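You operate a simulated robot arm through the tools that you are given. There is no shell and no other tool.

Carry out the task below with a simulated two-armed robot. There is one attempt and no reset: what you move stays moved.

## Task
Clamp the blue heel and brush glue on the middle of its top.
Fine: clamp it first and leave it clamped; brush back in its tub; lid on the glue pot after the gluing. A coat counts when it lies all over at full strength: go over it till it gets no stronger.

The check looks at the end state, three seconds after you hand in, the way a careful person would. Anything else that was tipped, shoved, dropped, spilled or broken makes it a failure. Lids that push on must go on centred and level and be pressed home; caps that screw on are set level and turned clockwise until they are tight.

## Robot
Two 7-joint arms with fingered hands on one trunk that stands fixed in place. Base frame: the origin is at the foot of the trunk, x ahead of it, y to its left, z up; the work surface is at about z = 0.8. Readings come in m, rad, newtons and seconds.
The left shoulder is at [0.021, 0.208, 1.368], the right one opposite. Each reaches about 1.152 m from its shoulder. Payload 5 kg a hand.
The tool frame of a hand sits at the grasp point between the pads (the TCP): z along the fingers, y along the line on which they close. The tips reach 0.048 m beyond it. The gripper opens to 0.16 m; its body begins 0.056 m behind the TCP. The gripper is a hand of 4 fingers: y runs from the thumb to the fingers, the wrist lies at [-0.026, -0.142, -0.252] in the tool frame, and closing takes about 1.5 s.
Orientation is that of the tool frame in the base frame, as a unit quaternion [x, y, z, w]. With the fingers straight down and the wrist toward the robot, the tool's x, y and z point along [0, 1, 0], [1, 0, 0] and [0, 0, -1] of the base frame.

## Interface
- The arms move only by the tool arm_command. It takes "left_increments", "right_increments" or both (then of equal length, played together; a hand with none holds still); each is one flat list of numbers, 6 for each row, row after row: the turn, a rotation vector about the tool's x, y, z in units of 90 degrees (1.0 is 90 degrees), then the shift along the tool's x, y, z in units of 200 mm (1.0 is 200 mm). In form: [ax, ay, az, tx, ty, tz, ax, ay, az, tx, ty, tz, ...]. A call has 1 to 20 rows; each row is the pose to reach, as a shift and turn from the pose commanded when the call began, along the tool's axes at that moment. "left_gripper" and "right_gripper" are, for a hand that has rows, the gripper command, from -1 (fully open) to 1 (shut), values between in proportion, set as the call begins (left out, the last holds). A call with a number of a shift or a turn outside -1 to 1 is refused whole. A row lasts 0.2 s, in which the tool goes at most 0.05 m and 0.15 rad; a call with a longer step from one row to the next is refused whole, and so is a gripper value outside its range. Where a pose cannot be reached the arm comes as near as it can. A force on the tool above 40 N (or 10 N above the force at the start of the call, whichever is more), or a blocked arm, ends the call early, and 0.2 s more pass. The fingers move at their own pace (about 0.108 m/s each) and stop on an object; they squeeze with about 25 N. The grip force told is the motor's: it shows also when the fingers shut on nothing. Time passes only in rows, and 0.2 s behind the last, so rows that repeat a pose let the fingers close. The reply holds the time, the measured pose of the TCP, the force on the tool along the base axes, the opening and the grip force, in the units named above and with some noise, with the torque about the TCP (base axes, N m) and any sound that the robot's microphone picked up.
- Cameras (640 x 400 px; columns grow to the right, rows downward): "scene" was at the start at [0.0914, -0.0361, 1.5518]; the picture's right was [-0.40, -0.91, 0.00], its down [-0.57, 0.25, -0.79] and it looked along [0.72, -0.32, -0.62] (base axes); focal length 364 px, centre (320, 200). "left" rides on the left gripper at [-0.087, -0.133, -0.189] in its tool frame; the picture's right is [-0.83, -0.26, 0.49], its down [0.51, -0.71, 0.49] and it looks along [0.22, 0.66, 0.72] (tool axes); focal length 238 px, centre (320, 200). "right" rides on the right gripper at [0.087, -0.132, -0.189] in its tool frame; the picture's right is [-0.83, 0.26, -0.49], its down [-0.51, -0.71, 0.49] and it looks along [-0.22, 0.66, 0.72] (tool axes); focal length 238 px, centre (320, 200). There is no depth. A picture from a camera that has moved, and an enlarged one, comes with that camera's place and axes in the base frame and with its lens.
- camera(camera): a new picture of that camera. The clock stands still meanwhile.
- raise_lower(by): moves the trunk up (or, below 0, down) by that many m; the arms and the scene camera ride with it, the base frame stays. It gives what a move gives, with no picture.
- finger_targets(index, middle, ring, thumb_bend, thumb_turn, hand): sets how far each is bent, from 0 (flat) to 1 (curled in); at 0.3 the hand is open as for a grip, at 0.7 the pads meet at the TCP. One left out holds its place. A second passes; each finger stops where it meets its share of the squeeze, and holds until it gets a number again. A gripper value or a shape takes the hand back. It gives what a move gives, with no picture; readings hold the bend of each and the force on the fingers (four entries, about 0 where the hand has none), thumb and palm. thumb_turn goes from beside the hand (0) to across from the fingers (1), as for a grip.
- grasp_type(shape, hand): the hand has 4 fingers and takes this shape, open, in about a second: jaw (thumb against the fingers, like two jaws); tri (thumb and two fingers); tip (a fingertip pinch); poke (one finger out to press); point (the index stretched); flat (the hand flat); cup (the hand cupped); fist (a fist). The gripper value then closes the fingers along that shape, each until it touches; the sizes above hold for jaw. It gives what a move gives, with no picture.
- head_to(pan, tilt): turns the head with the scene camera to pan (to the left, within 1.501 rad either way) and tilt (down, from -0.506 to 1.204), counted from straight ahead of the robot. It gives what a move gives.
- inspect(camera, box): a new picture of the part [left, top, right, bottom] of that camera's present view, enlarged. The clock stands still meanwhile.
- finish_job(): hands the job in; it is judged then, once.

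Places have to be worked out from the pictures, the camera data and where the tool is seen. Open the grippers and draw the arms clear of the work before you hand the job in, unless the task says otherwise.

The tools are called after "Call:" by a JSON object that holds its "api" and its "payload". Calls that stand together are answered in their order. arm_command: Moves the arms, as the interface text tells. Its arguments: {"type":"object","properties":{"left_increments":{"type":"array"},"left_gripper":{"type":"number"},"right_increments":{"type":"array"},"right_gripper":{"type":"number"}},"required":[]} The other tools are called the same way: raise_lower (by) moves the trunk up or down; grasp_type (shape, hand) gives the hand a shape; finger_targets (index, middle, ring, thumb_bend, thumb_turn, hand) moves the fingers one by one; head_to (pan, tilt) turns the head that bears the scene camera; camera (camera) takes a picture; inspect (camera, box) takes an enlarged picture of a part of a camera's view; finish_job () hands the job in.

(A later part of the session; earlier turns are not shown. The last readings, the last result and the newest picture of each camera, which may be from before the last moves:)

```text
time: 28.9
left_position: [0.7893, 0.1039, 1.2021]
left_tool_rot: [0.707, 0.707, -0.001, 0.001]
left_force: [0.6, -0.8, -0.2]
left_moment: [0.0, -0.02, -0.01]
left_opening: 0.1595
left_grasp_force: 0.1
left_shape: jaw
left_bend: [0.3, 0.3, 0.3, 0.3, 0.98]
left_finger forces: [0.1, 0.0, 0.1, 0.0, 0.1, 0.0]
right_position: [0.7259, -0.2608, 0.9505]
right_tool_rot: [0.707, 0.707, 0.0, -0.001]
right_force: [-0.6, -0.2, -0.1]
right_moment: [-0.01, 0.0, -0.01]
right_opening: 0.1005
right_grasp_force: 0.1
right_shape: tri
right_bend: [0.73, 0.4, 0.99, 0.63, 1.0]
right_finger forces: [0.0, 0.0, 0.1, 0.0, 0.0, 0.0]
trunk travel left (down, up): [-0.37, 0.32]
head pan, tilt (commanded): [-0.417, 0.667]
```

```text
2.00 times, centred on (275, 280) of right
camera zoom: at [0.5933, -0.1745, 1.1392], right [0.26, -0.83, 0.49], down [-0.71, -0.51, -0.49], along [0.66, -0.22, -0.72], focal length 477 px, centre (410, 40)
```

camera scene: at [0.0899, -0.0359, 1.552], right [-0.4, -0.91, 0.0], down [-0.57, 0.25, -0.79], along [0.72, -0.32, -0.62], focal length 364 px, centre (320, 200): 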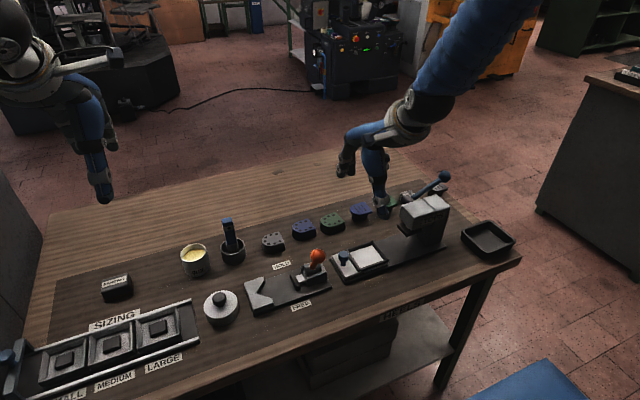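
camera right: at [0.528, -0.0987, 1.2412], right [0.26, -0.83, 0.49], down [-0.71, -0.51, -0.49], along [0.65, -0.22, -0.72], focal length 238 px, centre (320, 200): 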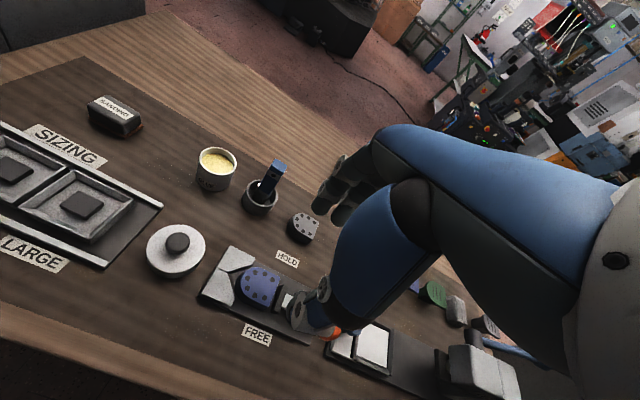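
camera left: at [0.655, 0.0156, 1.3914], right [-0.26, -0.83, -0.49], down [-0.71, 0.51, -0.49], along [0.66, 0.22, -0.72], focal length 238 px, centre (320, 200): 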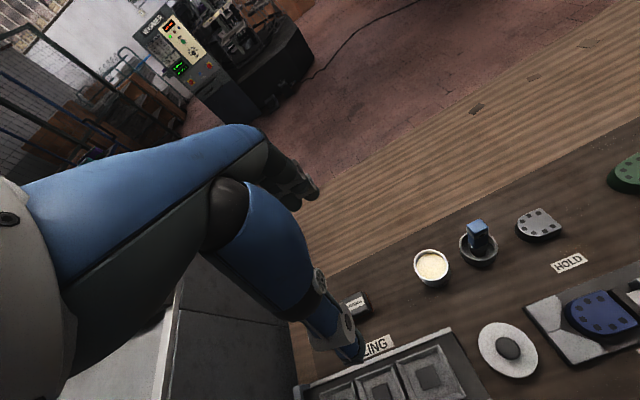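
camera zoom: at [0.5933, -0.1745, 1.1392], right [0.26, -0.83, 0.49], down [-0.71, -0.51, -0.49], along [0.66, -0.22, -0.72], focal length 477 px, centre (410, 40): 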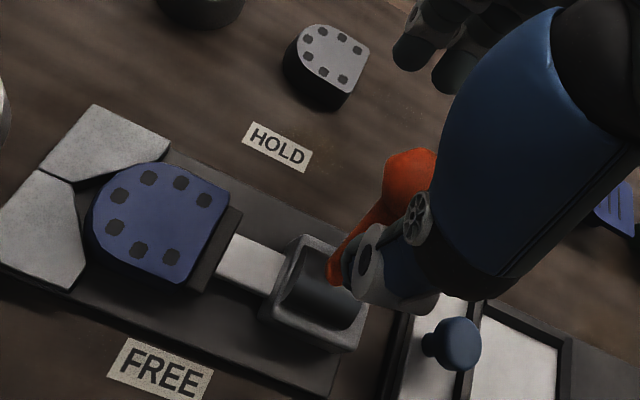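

The lever stays over in HOLD with the knob at x≈0.70, and the heel is held in the V by the jaw. I'll lift the right hand clear and back to its parking spot, then inspect the clamp and study the brush.

Call:
{"api": "arm_command", "payload": {"right_increments": [0, 0, 0, 0, 0, -0.15, 0, 0, 0, 0, 0, -0.35, 0, 0, 0, 0, 0, -0.58, 0, 0, 0, -0.2, -0.1, -0.78, 0, 0, 0, -0.4, -0.25, -0.95, 0, 0, 0, -0.6, -0.45, -1.0, 0, 0, 0, -0.75, -0.65, -1.0, 0, 0, 0, -0.85, -0.85, -1.0, 0, 0, 0, -0.85, -0.85, -1.0]}}

Call:
{"api": "inspect", "payload": {"camera": "scene", "box": [230, 220, 350, 320]}}

Call:
{"api": "inspect", "payload": {"camera": "left", "box": [540, 260, 640, 350]}}

Call:
{"api": "inspect", "payload": {"camera": "scene", "box": [170, 200, 270, 290]}}

Call:
{"api": "inspect", "payload": {"camera": "left", "box": [400, 200, 540, 300]}}

```text
refused: row 4 steps farther than a row can; nothing moved
```

```text
4.00 times, centred on (290, 270) of scene
camera zoom: at [0.0921, -0.036, 1.5518], right [-0.4, -0.91, 0.0], down [-0.57, 0.25, -0.79], along [0.72, -0.32, -0.62], focal length 1454 px, centre (440, -80)
```

zoom: 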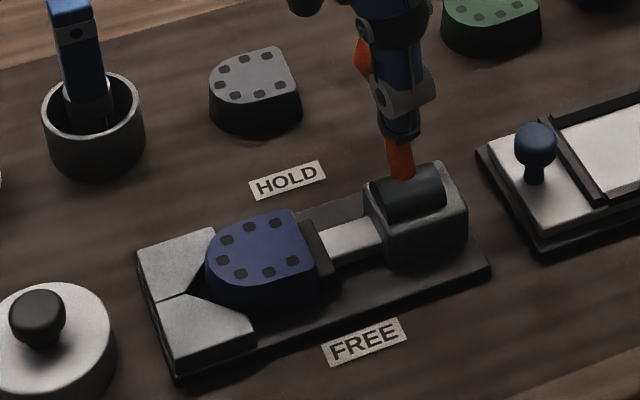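

```text
4.44 times, centred on (590, 305) of left
camera zoom: at [0.6565, 0.017, 1.3905], right [-0.26, -0.83, -0.49], down [-0.71, 0.51, -0.49], along [0.66, 0.22, -0.72], focal length 1059 px, centre (-880, -267)
```

zoom: 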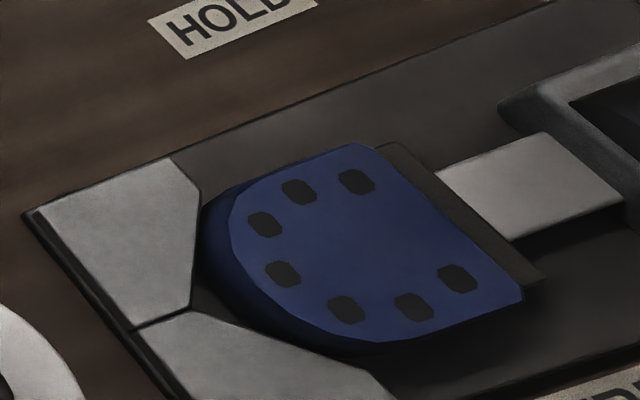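

```text
4.44 times, centred on (220, 245) of scene
camera zoom: at [0.0921, -0.036, 1.5518], right [-0.4, -0.91, 0.0], down [-0.57, 0.25, -0.79], along [0.72, -0.32, -0.62], focal length 1616 px, centre (764, 0)
```

zoom: 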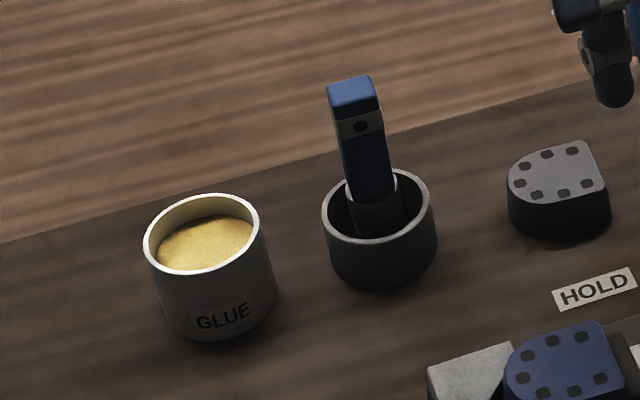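

```text
4.00 times, centred on (470, 250) of left
camera zoom: at [0.6565, 0.017, 1.3905], right [-0.26, -0.83, -0.49], down [-0.71, 0.51, -0.49], along [0.66, 0.22, -0.72], focal length 953 px, centre (-280, 0)
```

zoom: 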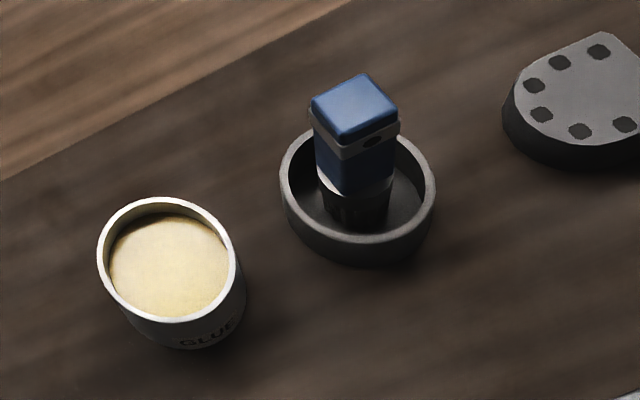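

One step was too long, so nothing moved. The pictures show the jaw tight against the heel's flat end and the curve seated in the V. I'll retract the right arm with shorter steps.

Call:
{"api": "arm_command", "payload": {"right_increments": [0, 0, 0, 0, 0, -0.15, 0, 0, 0, 0, 0, -0.38, 0, 0, 0, 0, 0, -0.61, 0, 0, 0, 0, 0, -0.84, 0, 0, 0, -0.08, -0.1, -1.0, 0, 0, 0, -0.24, -0.27, -1.0, 0, 0, 0, -0.4, -0.44, -1.0, 0, 0, 0, -0.56, -0.61, -1.0, 0, 0, 0, -0.72, -0.75, -1.0, 0, 0, 0, -0.845, -0.85, -1.0, 0, 0, 0, -0.845, -0.85, -1.0]}}

Call:
{"api": "camera", "payload": {"camera": "scene"}}

Call:
{"api": "inspect", "payload": {"camera": "scene", "box": [230, 220, 350, 320]}}

Call:
{"api": "inspect", "payload": {"camera": "right", "box": [40, 120, 280, 300]}}

```text
time: 31.3
left_position: [0.7892, 0.1034, 1.2021]
left_tool_rot: [0.707, 0.707, -0.001, 0.0]
left_force: [1.8, 0.6, -0.7]
left_moment: [-0.07, 0.04, -0.01]
left_opening: 0.1596
left_grasp_force: 0.1
left_shape: jaw
left_bend: [0.3, 0.3, 0.3, 0.3, 0.98]
left_finger forces: [0.0, 0.0, 0.1, 0.1, 0.1, 0.0]
right_position: [0.5544, -0.429, 1.1499]
right_tool_rot: [0.707, 0.707, -0.001, -0.001]
right_force: [-0.2, 0.8, -0.1]
right_moment: [-0.08, 0.08, -0.01]
right_opening: 0.1
right_grasp_force: 0.0
right_shape: tri
right_bend: [0.73, 0.4, 0.99, 0.64, 1.0]
right_finger forces: [0.0, 0.0, 0.1, 0.0, 0.0, 0.1]
trunk travel left (down, up): [-0.37, 0.32]
head pan, tilt (commanded): [-0.417, 0.667]
```

```text
taken
camera scene: at [0.0924, -0.0352, 1.5518], right [-0.4, -0.91, 0.0], down [-0.57, 0.25, -0.79], along [0.72, -0.32, -0.62], focal length 364 px, centre (320, 200)
```

scene: 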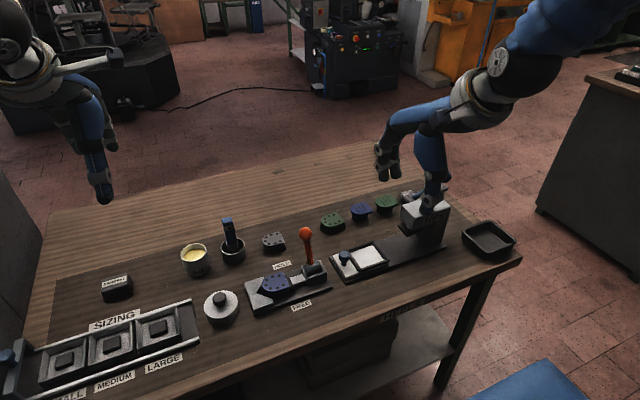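

```text
4.00 times, centred on (290, 270) of scene
camera zoom: at [0.0924, -0.0352, 1.5518], right [-0.4, -0.91, 0.0], down [-0.57, 0.25, -0.79], along [0.72, -0.32, -0.62], focal length 1454 px, centre (440, -80)
```

zoom: 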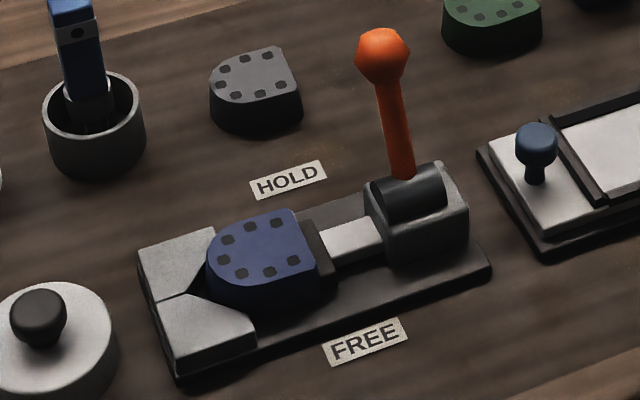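

```text
2.22 times, centred on (160, 210) of right
camera zoom: at [0.4219, -0.343, 1.3392], right [0.26, -0.83, 0.49], down [-0.71, -0.51, -0.49], along [0.65, -0.22, -0.72], focal length 530 px, centre (676, 178)
```

zoom: 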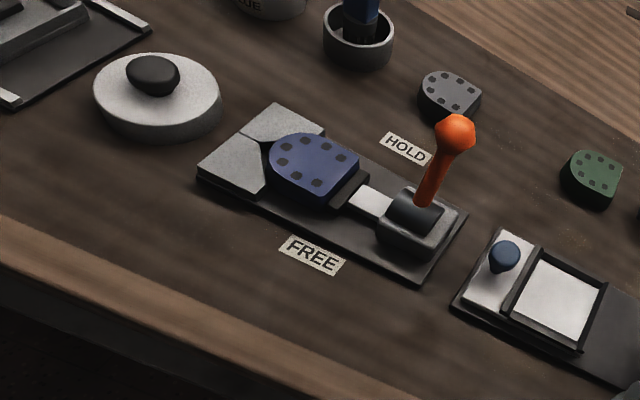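

Confirmed: the lever knob is at (0.698, -0.265, 0.936), leaning to HOLD, and the heel is clamped. The brush stands upright in its tub. Its handle is about 20×24 mm, centred near (0.823, -0.102), with its top at z≈0.942. I'll set the left hand to "tri" and bring it above the brush.

Call:
{"api": "grasp_type", "payload": {"shape": "tri", "hand": "left"}}

Call:
{"api": "arm_command", "payload": {"left_increments": [0, 0, 0, -0.166, 0.028, 0.118, 0, 0, 0, -0.332, 0.057, 0.237, 0, 0, 0, -0.498, 0.085, 0.355, 0, 0, 0, -0.663, 0.113, 0.473, 0, 0, 0, -0.829, 0.142, 0.592, 0, 0, 0, -0.98, 0.17, 0.71, 0, 0, 0, -0.98, 0.17, 0.71], "left_gripper": -0.25}}

Call:
{"api": "inspect", "payload": {"camera": "scene", "box": [150, 130, 300, 290]}}

Call:
{"api": "camera", "payload": {"camera": "left"}}

Call:
{"api": "inspect", "payload": {"camera": "right", "box": [80, 60, 240, 180]}}

```text
time: 32.2
left_position: [0.7902, 0.1024, 1.2021]
left_tool_rot: [0.707, 0.707, 0.0, 0.0]
left_force: [0.6, 0.1, 0.6]
left_moment: [-0.01, 0.01, 0.0]
left_opening: 0.1596
left_grasp_force: 0.0
left_shape: tri
left_bend: [0.3, 0.3, 0.99, 0.3, 0.98]
left_finger forces: [0.0, 0.0, 0.0, 0.0, 0.1, 0.1]
right_position: [0.5538, -0.4302, 1.1498]
right_tool_rot: [0.707, 0.707, 0.0, 0.0]
right_force: [-0.2, 0.3, 0.3]
right_moment: [-0.03, 0.0, 0.0]
right_opening: 0.1001
right_grasp_force: 0.1
right_shape: tri
right_bend: [0.73, 0.4, 0.99, 0.64, 1.0]
right_finger forces: [0.0, 0.0, 0.0, 0.1, 0.0, 0.0]
trunk travel left (down, up): [-0.37, 0.32]
head pan, tilt (commanded): [-0.417, 0.667]
```

```text
time: 33.8
left_position: [0.8227, -0.0925, 1.0611]
left_tool_rot: [0.707, 0.708, 0.0, -0.001]
left_force: [-1.1, 0.1, 1.0]
left_moment: [-0.03, -0.05, 0.02]
left_opening: 0.1003
left_grasp_force: 0.0
left_shape: tri
left_bend: [0.73, 0.4, 0.99, 0.63, 1.0]
left_finger forces: [0.0, 0.1, 0.0, 0.0, 0.1, 0.1]
right_position: [0.5532, -0.4288, 1.1516]
right_tool_rot: [0.707, 0.707, 0.001, 0.0]
right_force: [-0.4, 0.9, 0.3]
right_moment: [-0.03, -0.04, -0.02]
right_opening: 0.1001
right_grasp_force: 0.0
right_shape: tri
right_bend: [0.73, 0.4, 0.99, 0.64, 1.0]
right_finger forces: [0.0, 0.0, 0.0, 0.0, 0.1, 0.0]
trunk travel left (down, up): [-0.37, 0.32]
head pan, tilt (commanded): [-0.417, 0.667]
```

```text
2.50 times, centred on (225, 210) of scene
camera zoom: at [0.0907, -0.035, 1.552], right [-0.4, -0.91, 0.0], down [-0.57, 0.25, -0.79], along [0.72, -0.32, -0.62], focal length 909 px, centre (558, 175)
```

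zoom: 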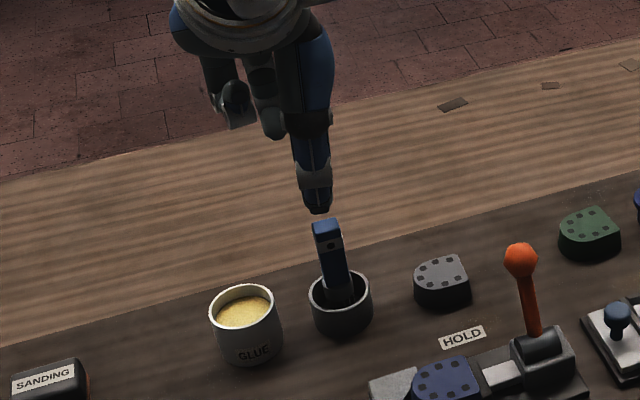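

```text
taken
camera left: at [0.689, -0.1785, 1.2507], right [-0.26, -0.83, -0.49], down [-0.71, 0.51, -0.49], along [0.66, 0.22, -0.72], focal length 238 px, centre (320, 200)
```

left: 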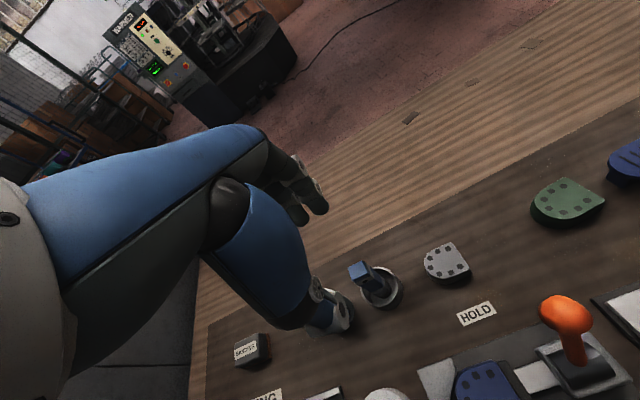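

```text
3.33 times, centred on (160, 120) of right
camera zoom: at [0.4207, -0.3426, 1.3399], right [0.26, -0.83, 0.49], down [-0.71, -0.51, -0.49], along [0.66, -0.22, -0.72], focal length 794 px, centre (853, 467)
```

zoom: 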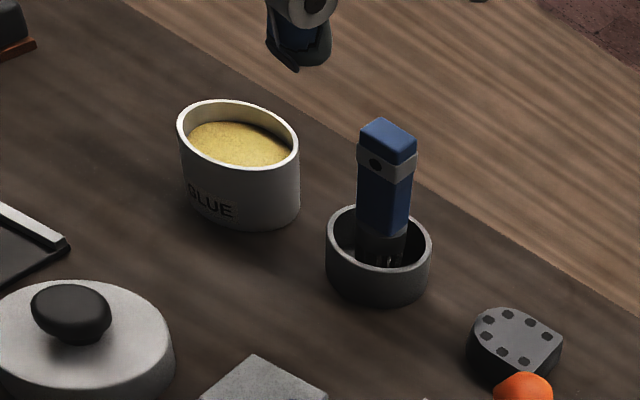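

Zooming in on the brush from the repositioned left camera to get its exact place and size.

Call:
{"api": "inspect", "payload": {"camera": "left", "box": [290, 230, 450, 350]}}

Call:
{"api": "inspect", "payload": {"camera": "scene", "box": [200, 205, 260, 275]}}

```text
3.33 times, centred on (370, 290) of left
camera zoom: at [0.689, -0.1785, 1.2507], right [-0.26, -0.83, -0.49], down [-0.71, 0.51, -0.49], along [0.66, 0.22, -0.72], focal length 794 px, centre (153, -100)
```

zoom: 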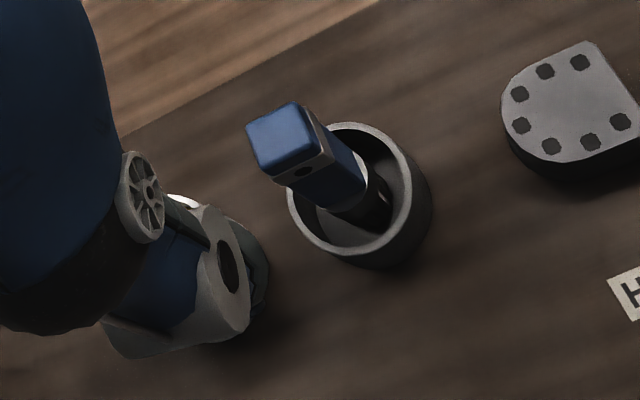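

```text
5.71 times, centred on (230, 240) of scene
camera zoom: at [0.0907, -0.035, 1.552], right [-0.4, -0.91, 0.0], down [-0.57, 0.25, -0.79], along [0.72, -0.32, -0.62], focal length 2078 px, centre (834, -29)
```

zoom: 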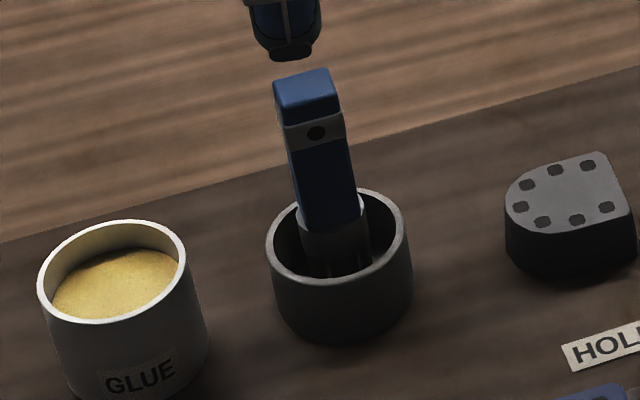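

The brush top triangulates to (0.820, -0.101, 0.940) and it stands vertical. I'll align the left hand so the index and middle fingers share the handle, and descend partway first.

Call:
{"api": "arm_command", "payload": {"left_increments": [0, 0, 0, -0.012, -0.01, 0.15, 0, 0, 0, -0.012, -0.01, 0.3, 0, 0, 0, -0.012, -0.01, 0.45, 0, 0, 0, -0.012, -0.01, 0.45]}}

Call:
{"api": "inspect", "payload": {"camera": "scene", "box": [170, 160, 290, 280]}}

Call:
{"api": "inspect", "payload": {"camera": "left", "box": [230, 140, 430, 320]}}

Call:
{"api": "inspect", "payload": {"camera": "right", "box": [100, 40, 260, 180]}}

```text
time: 34.8
left_position: [0.8195, -0.096, 0.9724]
left_tool_rot: [0.706, 0.708, 0.0, -0.001]
left_force: [-1.4, -0.2, -0.4]
left_moment: [0.0, -0.04, -0.01]
left_opening: 0.1002
left_grasp_force: 0.0
left_shape: tri
left_bend: [0.73, 0.4, 0.99, 0.63, 1.0]
left_finger forces: [0.1, 0.1, 0.0, 0.0, 0.0, 0.0]
right_position: [0.5531, -0.4304, 1.1506]
right_tool_rot: [0.707, 0.707, 0.0, 0.001]
right_force: [-0.7, 0.4, -0.6]
right_moment: [0.01, -0.08, -0.03]
right_opening: 0.1002
right_grasp_force: 0.0
right_shape: tri
right_bend: [0.73, 0.4, 0.99, 0.64, 1.0]
right_finger forces: [0.0, 0.0, 0.0, 0.0, 0.0, 0.0]
trunk travel left (down, up): [-0.37, 0.32]
head pan, tilt (commanded): [-0.417, 0.667]
```

```text
3.33 times, centred on (230, 220) of scene
camera zoom: at [0.0907, -0.0359, 1.5519], right [-0.4, -0.91, 0.0], down [-0.57, 0.25, -0.79], along [0.72, -0.32, -0.62], focal length 1212 px, centre (620, 133)
```

zoom: 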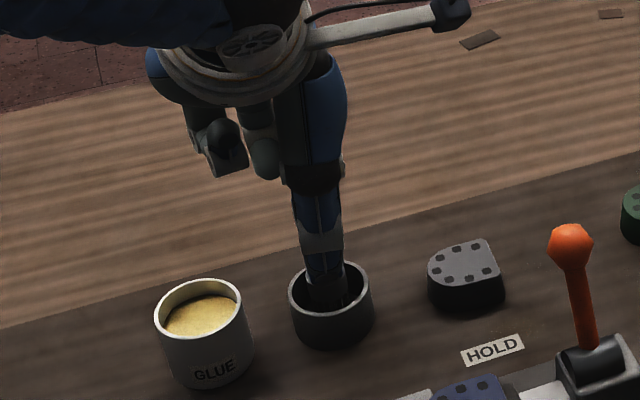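

```text
2.22 times, centred on (330, 230) of left
camera zoom: at [0.6865, -0.1814, 1.1596], right [-0.26, -0.83, -0.49], down [-0.71, 0.51, -0.49], along [0.66, 0.22, -0.72], focal length 530 px, centre (298, 133)
```

zoom: 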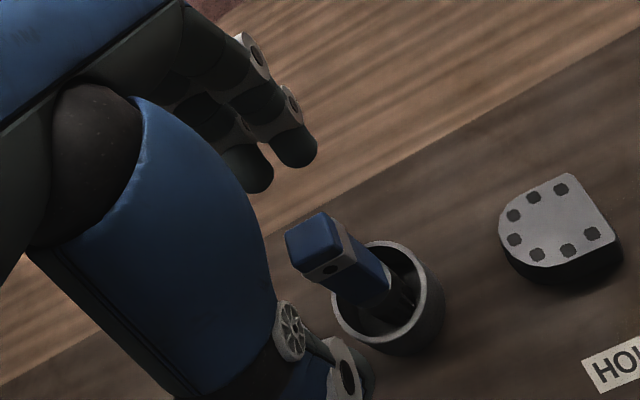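

```text
2.86 times, centred on (180, 110) of right
camera zoom: at [0.4207, -0.3434, 1.3397], right [0.26, -0.83, 0.49], down [-0.71, -0.51, -0.49], along [0.66, -0.22, -0.72], focal length 681 px, centre (720, 457)
```

zoom: 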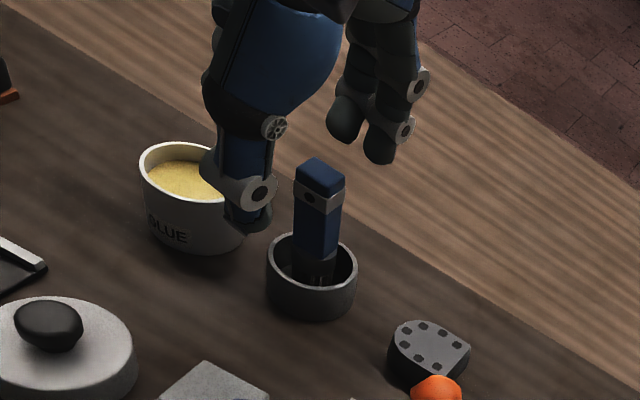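

The handle is centred between the thumb and fingers, with its top at (0.821, -0.102). I'll go down the remaining 6 cm and close on the handle.

Call:
{"api": "arm_command", "payload": {"left_increments": [0, 0, 0, 0, 0.005, 0.1, 0, 0, 0, 0, 0.005, 0.2, 0, 0, 0, 0, 0.005, 0.3, 0, 0, 0, 0, 0.005, 0.3]}}

Call:
{"api": "inspect", "payload": {"camera": "right", "box": [100, 40, 260, 180]}}

Call:
{"api": "inspect", "payload": {"camera": "left", "box": [230, 140, 430, 320]}}

```text
time: 35.8
left_position: [0.823, -0.0968, 0.9109]
left_tool_rot: [0.707, 0.707, 0.0, 0.0]
left_force: [0.2, -0.2, -0.4]
left_moment: [0.0, -0.01, 0.01]
left_opening: 0.1002
left_grasp_force: 0.0
left_shape: tri
left_bend: [0.73, 0.4, 0.99, 0.63, 1.0]
left_finger forces: [0.0, 0.0, 0.1, 0.0, 0.0, 0.0]
right_position: [0.5525, -0.4301, 1.1501]
right_tool_rot: [0.707, 0.707, 0.0, 0.0]
right_force: [-0.2, -0.3, -0.4]
right_moment: [0.01, -0.04, 0.02]
right_opening: 0.1001
right_grasp_force: 0.1
right_shape: tri
right_bend: [0.73, 0.4, 0.99, 0.64, 1.0]
right_finger forces: [0.0, 0.0, 0.0, 0.0, 0.1, 0.1]
trunk travel left (down, up): [-0.37, 0.32]
head pan, tilt (commanded): [-0.417, 0.667]
```

```text
2.86 times, centred on (180, 110) of right
camera zoom: at [0.4209, -0.3437, 1.3395], right [0.26, -0.83, 0.49], down [-0.71, -0.51, -0.49], along [0.66, -0.22, -0.72], focal length 681 px, centre (720, 457)
```

zoom: 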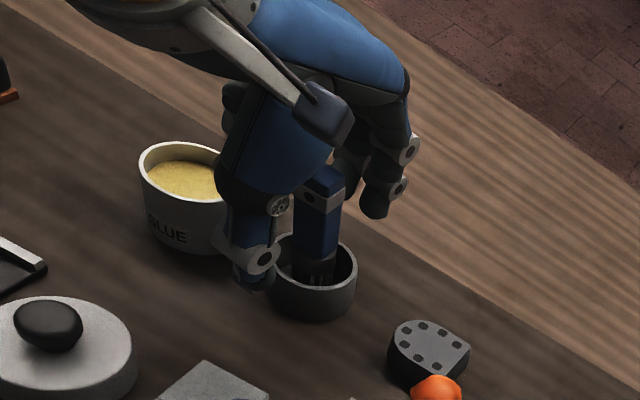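

```text
2.22 times, centred on (330, 230) of left
camera zoom: at [0.6895, -0.1829, 1.0996], right [-0.26, -0.83, -0.49], down [-0.71, 0.51, -0.49], along [0.66, 0.22, -0.72], focal length 530 px, centre (298, 133)
```

zoom: 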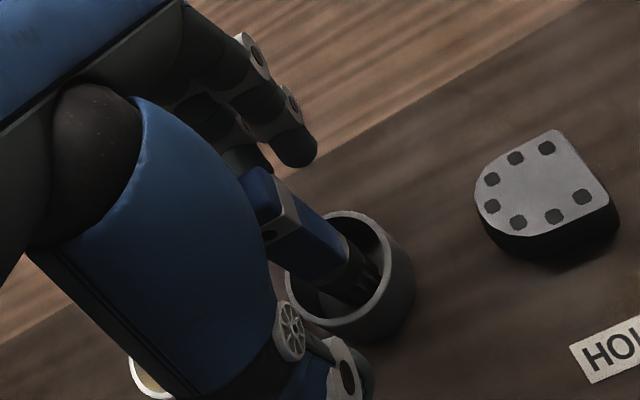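

The handle is well inside the grasp and the tips are above the tub rim. Closing the left hand on the handle now.

Call:
{"api": "arm_command", "payload": {"left_increments": [0, 0, 0, 0, 0, 0, 0, 0, 0, 0, 0, 0, 0, 0, 0, 0, 0, 0, 0, 0, 0, 0, 0, 0, 0, 0, 0, 0, 0, 0, 0, 0, 0, 0, 0, 0, 0, 0, 0, 0, 0, 0], "left_gripper": 1}}

Call:
{"api": "inspect", "payload": {"camera": "right", "box": [100, 40, 260, 180]}}

Call:
{"api": "inspect", "payload": {"camera": "left", "box": [230, 140, 430, 320]}}

Call:
{"api": "inspect", "payload": {"camera": "scene", "box": [180, 180, 280, 280]}}

```text
time: 37.4
left_position: [0.8235, -0.0968, 0.9101]
left_tool_rot: [0.707, 0.708, 0.0, 0.0]
left_force: [0.1, 0.1, 0.1]
left_moment: [-0.01, 0.0, 0.0]
left_opening: 0.0225
left_grasp_force: 24.8
left_shape: tri
left_bend: [0.73, 0.62, 1.0, 0.74, 1.0]
left_finger forces: [10.9, 10.0, 0.0, 0.0, 21.8, 0.0]
right_position: [0.5534, -0.4303, 1.1492]
right_tool_rot: [0.707, 0.708, 0.0, 0.0]
right_force: [-0.7, 0.9, 0.9]
right_moment: [-0.02, 0.0, 0.01]
right_opening: 0.1002
right_grasp_force: 0.2
right_shape: tri
right_bend: [0.73, 0.4, 0.99, 0.64, 1.0]
right_finger forces: [0.0, 0.0, 0.0, 0.0, 0.0, 0.0]
trunk travel left (down, up): [-0.37, 0.32]
head pan, tilt (commanded): [-0.417, 0.667]
```

```text
2.86 times, centred on (180, 110) of right
camera zoom: at [0.4214, -0.3438, 1.3392], right [0.26, -0.83, 0.49], down [-0.71, -0.51, -0.49], along [0.66, -0.22, -0.72], focal length 681 px, centre (720, 457)
```

zoom: 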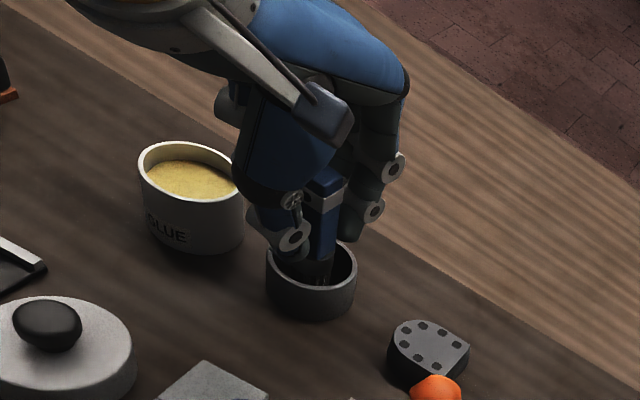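

```text
2.22 times, centred on (330, 230) of left
camera zoom: at [0.6898, -0.1831, 1.0991], right [-0.26, -0.83, -0.49], down [-0.71, 0.51, -0.49], along [0.66, 0.22, -0.72], focal length 530 px, centre (298, 133)
```

zoom: 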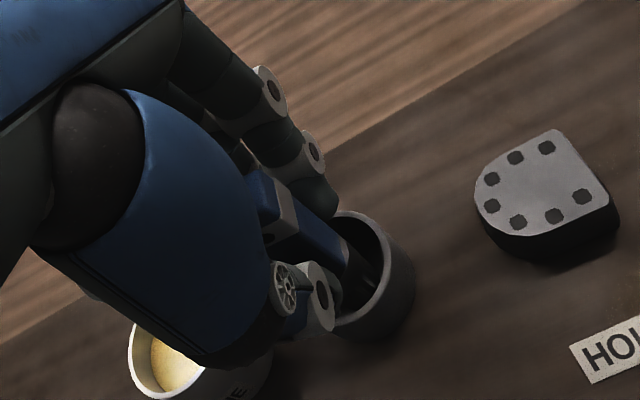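

```text
4.00 times, centred on (230, 230) of scene
camera zoom: at [0.0916, -0.0363, 1.5518], right [-0.4, -0.91, 0.0], down [-0.57, 0.25, -0.79], along [0.72, -0.32, -0.62], focal length 1454 px, centre (680, 80)
```

zoom: 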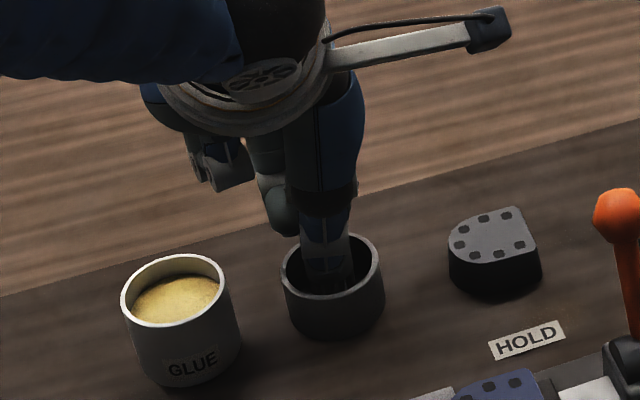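

The handle is gripped with a 0.0225 m opening and forces of 11/10/22 N. I'll note this pose (0.8235, -0.0968, 0.910) for putting it back, and lift the brush straight up out of the tub.

Call:
{"api": "arm_command", "payload": {"left_increments": [0, 0, 0, 0, 0, -0.06, 0, 0, 0, 0, 0, -0.14, 0, 0, 0, 0, 0, -0.24, 0, 0, 0, 0, 0, -0.36, 0, 0, 0, 0, 0, -0.48, 0, 0, 0, 0, 0, -0.6, 0, 0, 0, 0, 0, -0.6]}}

Call:
{"api": "inspect", "payload": {"camera": "right", "box": [100, 20, 260, 180]}}

Call:
{"api": "inspect", "payload": {"camera": "left", "box": [230, 140, 430, 320]}}

Call:
{"api": "inspect", "payload": {"camera": "scene", "box": [170, 160, 290, 280]}}

```text
time: 39.0
left_position: [0.823, -0.0947, 1.0292]
left_tool_rot: [0.707, 0.707, -0.001, 0.0]
left_force: [0.7, -1.2, -0.6]
left_moment: [0.03, 0.05, 0.01]
left_opening: 0.0221
left_grasp_force: 25.0
left_shape: tri
left_bend: [0.73, 0.62, 1.0, 0.74, 1.0]
left_finger forces: [10.8, 9.9, 0.0, 0.0, 22.0, 0.1]
right_position: [0.5544, -0.431, 1.149]
right_tool_rot: [0.707, 0.707, -0.001, 0.0]
right_force: [0.6, 0.1, -0.6]
right_moment: [0.06, 0.04, 0.03]
right_opening: 0.1
right_grasp_force: 0.0
right_shape: tri
right_bend: [0.73, 0.4, 0.99, 0.64, 1.0]
right_finger forces: [0.1, 0.0, 0.0, 0.0, 0.0, 0.1]
trunk travel left (down, up): [-0.37, 0.32]
head pan, tilt (commanded): [-0.417, 0.667]
```

```text
2.50 times, centred on (180, 100) of right
camera zoom: at [0.4218, -0.344, 1.339], right [0.26, -0.83, 0.49], down [-0.71, -0.51, -0.49], along [0.66, -0.22, -0.72], focal length 596 px, centre (670, 450)
```

zoom: 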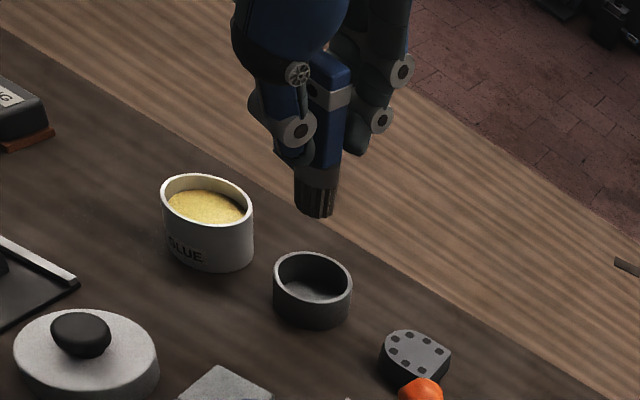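

```text
2.22 times, centred on (330, 230) of left
camera zoom: at [0.69, -0.1806, 1.2178], right [-0.26, -0.83, -0.49], down [-0.71, 0.51, -0.49], along [0.65, 0.22, -0.72], focal length 530 px, centre (298, 133)
```

zoom: 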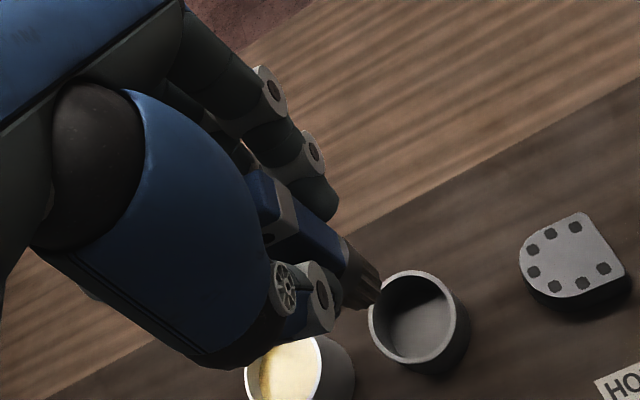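

```text
3.33 times, centred on (230, 220) of scene
camera zoom: at [0.0921, -0.0365, 1.5517], right [-0.4, -0.91, 0.0], down [-0.57, 0.25, -0.79], along [0.72, -0.32, -0.62], focal length 1212 px, centre (620, 133)
```

zoom: 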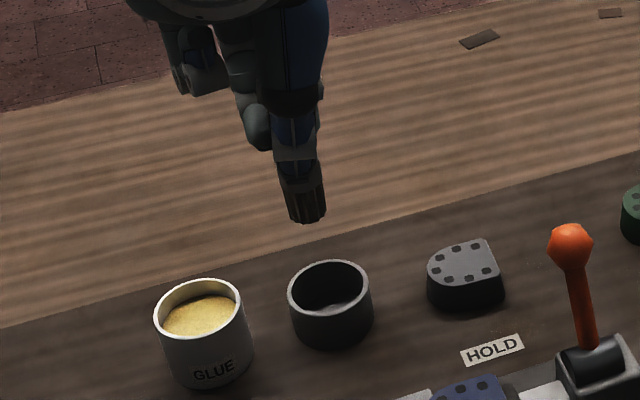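

The brush is out cleanly and the tub stayed put. The brush tip is about 0.107 m below the TCP. The pot's rim centre is near (0.826, -0.002) at z≈0.858, with the glue about 14 mm below the rim. I'll move the brush over the pot.

Call:
{"api": "arm_command", "payload": {"left_increments": [0, 0, 0, 0.16, 0, 0, 0, 0, 0, 0.32, 0, 0, 0, 0, 0, 0.48, 0, 0, 0, 0, 0, 0.48, 0, 0]}}

Call:
{"api": "inspect", "payload": {"camera": "scene", "box": [140, 160, 260, 290]}}

Call:
{"api": "inspect", "payload": {"camera": "right", "box": [60, 0, 220, 160]}}

Call:
{"api": "inspect", "payload": {"camera": "left", "box": [230, 180, 430, 340]}}

```text
time: 40.0
left_position: [0.8225, -0.0014, 1.0305]
left_tool_rot: [0.707, 0.707, 0.001, 0.0]
left_force: [0.1, -0.8, 0.0]
left_moment: [0.08, -0.01, 0.0]
left_opening: 0.0222
left_grasp_force: 25.0
left_shape: tri
left_bend: [0.73, 0.62, 1.0, 0.74, 1.0]
left_finger forces: [10.9, 10.0, 0.0, 0.1, 22.0, 0.1]
right_position: [0.5528, -0.4308, 1.1496]
right_tool_rot: [0.707, 0.707, 0.001, -0.001]
right_force: [-1.1, 0.4, -0.3]
right_moment: [0.07, 0.02, 0.01]
right_opening: 0.1001
right_grasp_force: 0.2
right_shape: tri
right_bend: [0.73, 0.4, 0.99, 0.64, 1.0]
right_finger forces: [0.0, 0.1, 0.0, 0.0, 0.0, 0.1]
trunk travel left (down, up): [-0.37, 0.32]
head pan, tilt (commanded): [-0.417, 0.667]
```

```text
3.08 times, centred on (200, 225) of scene
camera zoom: at [0.0917, -0.0374, 1.5518], right [-0.4, -0.91, 0.0], down [-0.57, 0.25, -0.79], along [0.72, -0.32, -0.62], focal length 1119 px, centre (689, 123)
```

zoom: 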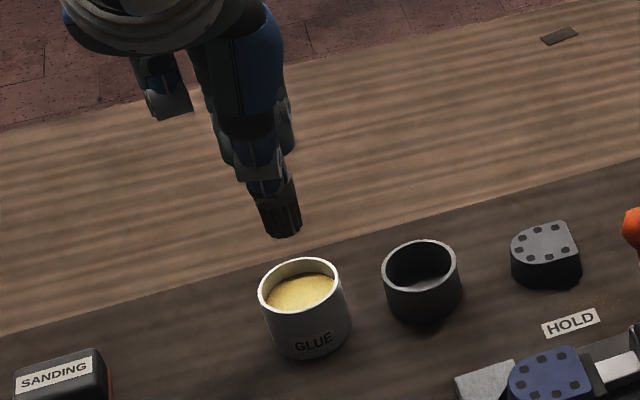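

```text
2.50 times, centred on (140, 80) of right
camera zoom: at [0.4215, -0.3448, 1.3389], right [0.26, -0.84, 0.49], down [-0.71, -0.51, -0.49], along [0.66, -0.22, -0.72], focal length 596 px, centre (770, 500)
```

zoom: 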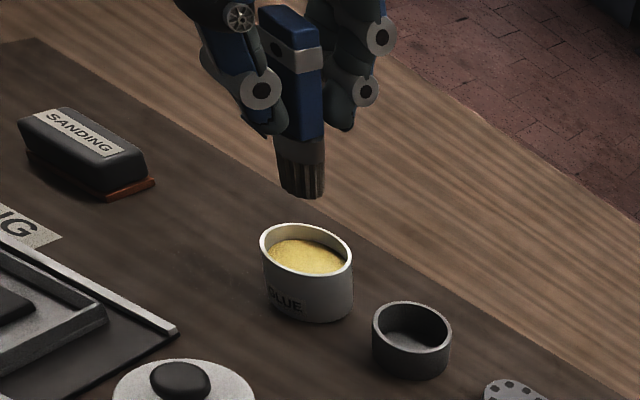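

```text
2.50 times, centred on (330, 260) of left
camera zoom: at [0.6896, -0.0872, 1.2188], right [-0.26, -0.83, -0.49], down [-0.71, 0.51, -0.49], along [0.66, 0.22, -0.72], focal length 596 px, centre (295, 50)
```

zoom: 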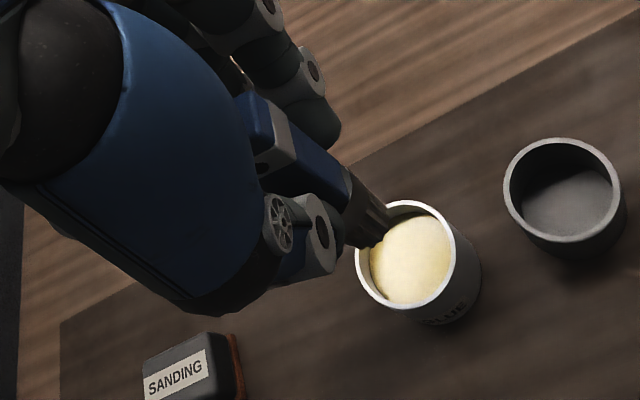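

The brush tip is at (0.824, -0.005) and the pot centre at about (0.8255, -0.001). I'll correct that few-millimetre offset and dip the bristles about 2 cm into the glue, checking the force.

Call:
{"api": "arm_command", "payload": {"left_increments": [0, 0, 0, 0.02, 0.007, 0.1, 0, 0, 0, 0.02, 0.007, 0.2, 0, 0, 0, 0.02, 0.007, 0.3, 0, 0, 0, 0.02, 0.007, 0.36, 0, 0, 0, 0.02, 0.007, 0.42, 0, 0, 0, 0.02, 0.007, 0.46, 0, 0, 0, 0.02, 0.007, 0.49, 0, 0, 0, 0.02, 0.007, 0.49, 0, 0, 0, 0.02, 0.007, 0.49]}}

Call:
{"api": "inspect", "payload": {"camera": "scene", "box": [140, 160, 260, 290]}}

Call:
{"api": "inspect", "payload": {"camera": "right", "box": [60, 0, 220, 160]}}

```text
time: 42.0
left_position: [0.822, 0.0044, 0.9302]
left_tool_rot: [0.707, 0.707, 0.001, -0.001]
left_force: [-0.5, 0.9, 7.6]
left_moment: [-0.09, -0.08, 0.01]
left_opening: 0.0212
left_grasp_force: 25.5
left_shape: tri
left_bend: [0.73, 0.73, 1.0, 0.76, 1.0]
left_finger forces: [16.7, 5.0, 0.0, 0.0, 18.7, 0.0]
right_position: [0.5542, -0.4296, 1.1501]
right_tool_rot: [0.707, 0.707, 0.0, 0.001]
right_force: [0.3, -0.2, -0.3]
right_moment: [0.02, 0.02, 0.02]
right_opening: 0.0997
right_grasp_force: 0.1
right_shape: tri
right_bend: [0.73, 0.4, 0.99, 0.64, 1.0]
right_finger forces: [0.1, 0.1, 0.0, 0.0, 0.1, 0.1]
trunk travel left (down, up): [-0.37, 0.32]
head pan, tilt (commanded): [-0.417, 0.667]
```

```text
3.08 times, centred on (200, 225) of scene
camera zoom: at [0.0912, -0.0361, 1.5518], right [-0.4, -0.91, 0.0], down [-0.57, 0.25, -0.79], along [0.72, -0.32, -0.62], focal length 1119 px, centre (689, 123)
```

zoom: 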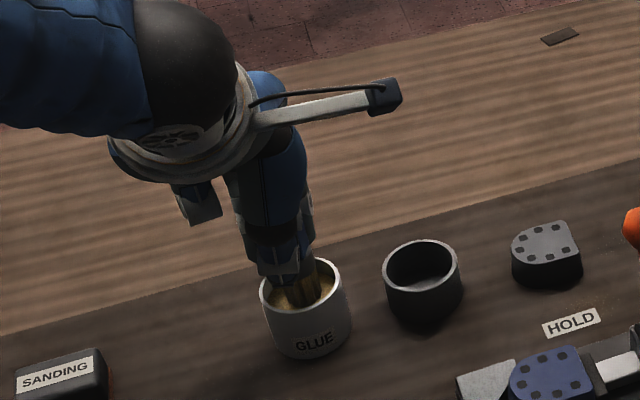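

```text
2.50 times, centred on (140, 80) of right
camera zoom: at [0.4211, -0.3436, 1.3394], right [0.26, -0.83, 0.49], down [-0.71, -0.51, -0.49], along [0.66, -0.22, -0.72], focal length 596 px, centre (770, 500)
```

zoom: 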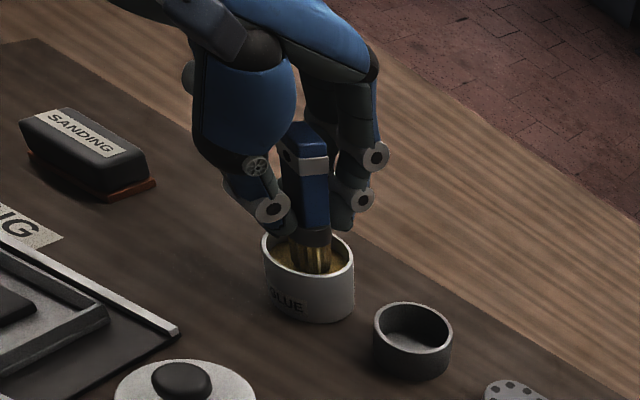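

The tool reads +7.6 N upward, so the bristles have met something solid and the handle may have slid in the grip. Before moving, I'll take a closer look.

Call:
{"api": "inspect", "payload": {"camera": "right", "box": [100, 20, 190, 120]}}

Call:
{"api": "inspect", "payload": {"camera": "scene", "box": [170, 205, 240, 275]}}

Call:
{"api": "inspect", "payload": {"camera": "left", "box": [230, 160, 430, 320]}}

```text
4.00 times, centred on (145, 70) of right
camera zoom: at [0.4211, -0.3436, 1.3394], right [0.26, -0.83, 0.49], down [-0.71, -0.51, -0.49], along [0.66, -0.22, -0.72], focal length 953 px, centre (1020, 720)
```

zoom: 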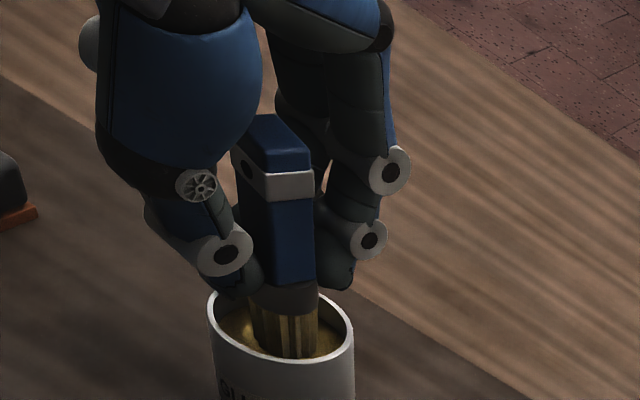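

```text
5.71 times, centred on (205, 240) of scene
camera zoom: at [0.0912, -0.0361, 1.5518], right [-0.4, -0.91, 0.0], down [-0.57, 0.25, -0.79], along [0.72, -0.32, -0.62], focal length 2078 px, centre (977, -29)
```

zoom: 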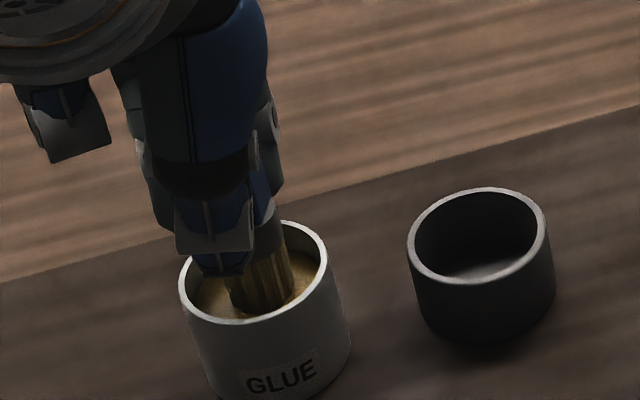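

```text
2.50 times, centred on (330, 240) of left
camera zoom: at [0.6893, -0.0818, 1.1198], right [-0.26, -0.83, -0.49], down [-0.71, 0.51, -0.49], along [0.65, 0.22, -0.72], focal length 596 px, centre (295, 100)
```

zoom: 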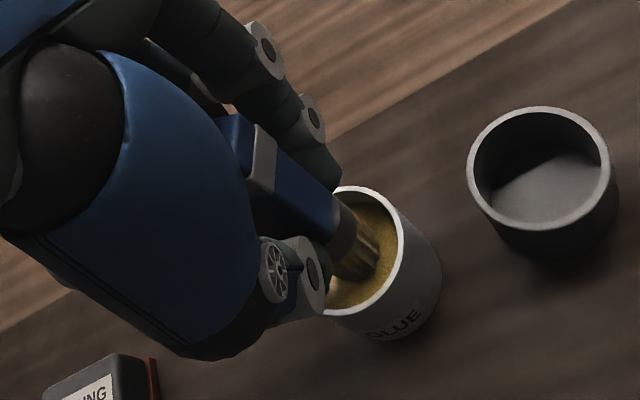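

The handle slid up about 2 cm in the grip, so the tip is now roughly 0.087 m below the TCP. The bristles are clearly coated with glue. I'll raise gently and check that the grip and brush tilt are still good.

Call:
{"api": "arm_command", "payload": {"left_increments": [0, 0, 0, 0, 0, -0.03, 0, 0, 0, 0, 0, -0.08, 0, 0, 0, 0, 0, -0.16, 0, 0, 0, 0, 0, -0.26, 0, 0, 0, 0, 0, -0.36, 0, 0, 0, 0, 0, -0.46, 0, 0, 0, 0, 0, -0.46]}}

Call:
{"api": "inspect", "payload": {"camera": "right", "box": [80, 0, 200, 120]}}

Call:
{"api": "inspect", "payload": {"camera": "scene", "box": [160, 170, 250, 270]}}

Call:
{"api": "inspect", "payload": {"camera": "left", "box": [230, 160, 430, 320]}}

```text
time: 43.6
left_position: [0.8243, 0.0047, 1.0244]
left_tool_rot: [0.707, 0.707, -0.001, 0.0]
left_force: [1.1, -0.4, -1.0]
left_moment: [-0.04, 0.05, 0.02]
left_opening: 0.0208
left_grasp_force: 24.7
left_shape: tri
left_bend: [0.73, 0.72, 1.0, 0.76, 1.0]
left_finger forces: [15.0, 4.2, 0.1, 0.0, 16.8, 0.0]
right_position: [0.5536, -0.4305, 1.1493]
right_tool_rot: [0.707, 0.707, 0.0, -0.001]
right_force: [0.6, -0.2, -0.8]
right_moment: [0.03, 0.07, 0.02]
right_opening: 0.1
right_grasp_force: 0.0
right_shape: tri
right_bend: [0.73, 0.4, 0.99, 0.64, 1.0]
right_finger forces: [0.0, 0.0, 0.1, 0.0, 0.0, 0.0]
trunk travel left (down, up): [-0.37, 0.32]
head pan, tilt (commanded): [-0.417, 0.667]
```

```text
3.33 times, centred on (140, 60) of right
camera zoom: at [0.4218, -0.3437, 1.3391], right [0.26, -0.83, 0.49], down [-0.71, -0.51, -0.49], along [0.66, -0.22, -0.72], focal length 794 px, centre (920, 667)
```

zoom: 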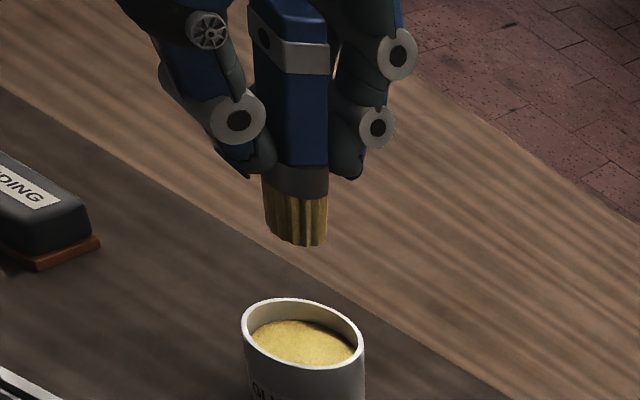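

```text
4.00 times, centred on (205, 220) of scene
camera zoom: at [0.0921, -0.0362, 1.5518], right [-0.4, -0.91, 0.0], down [-0.57, 0.25, -0.79], along [0.72, -0.32, -0.62], focal length 1454 px, centre (780, 120)
```

zoom: 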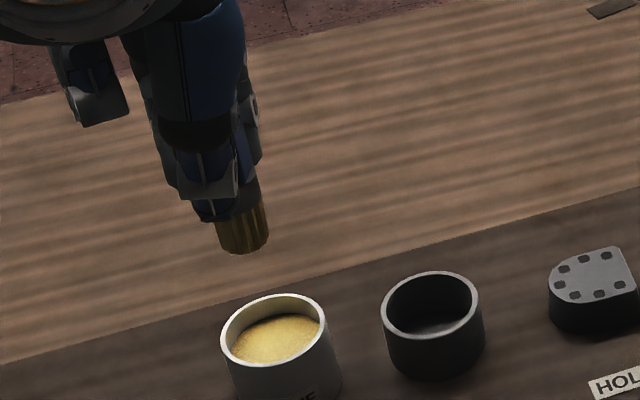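

```text
2.50 times, centred on (330, 240) of left
camera zoom: at [0.6911, -0.0816, 1.2125], right [-0.26, -0.83, -0.49], down [-0.71, 0.51, -0.49], along [0.65, 0.22, -0.72], focal length 596 px, centre (295, 100)
```

zoom: 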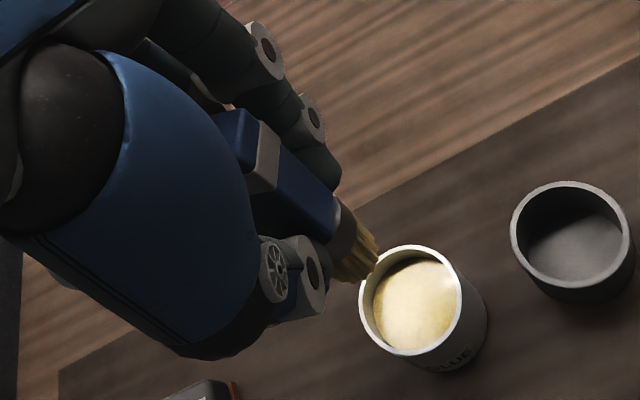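

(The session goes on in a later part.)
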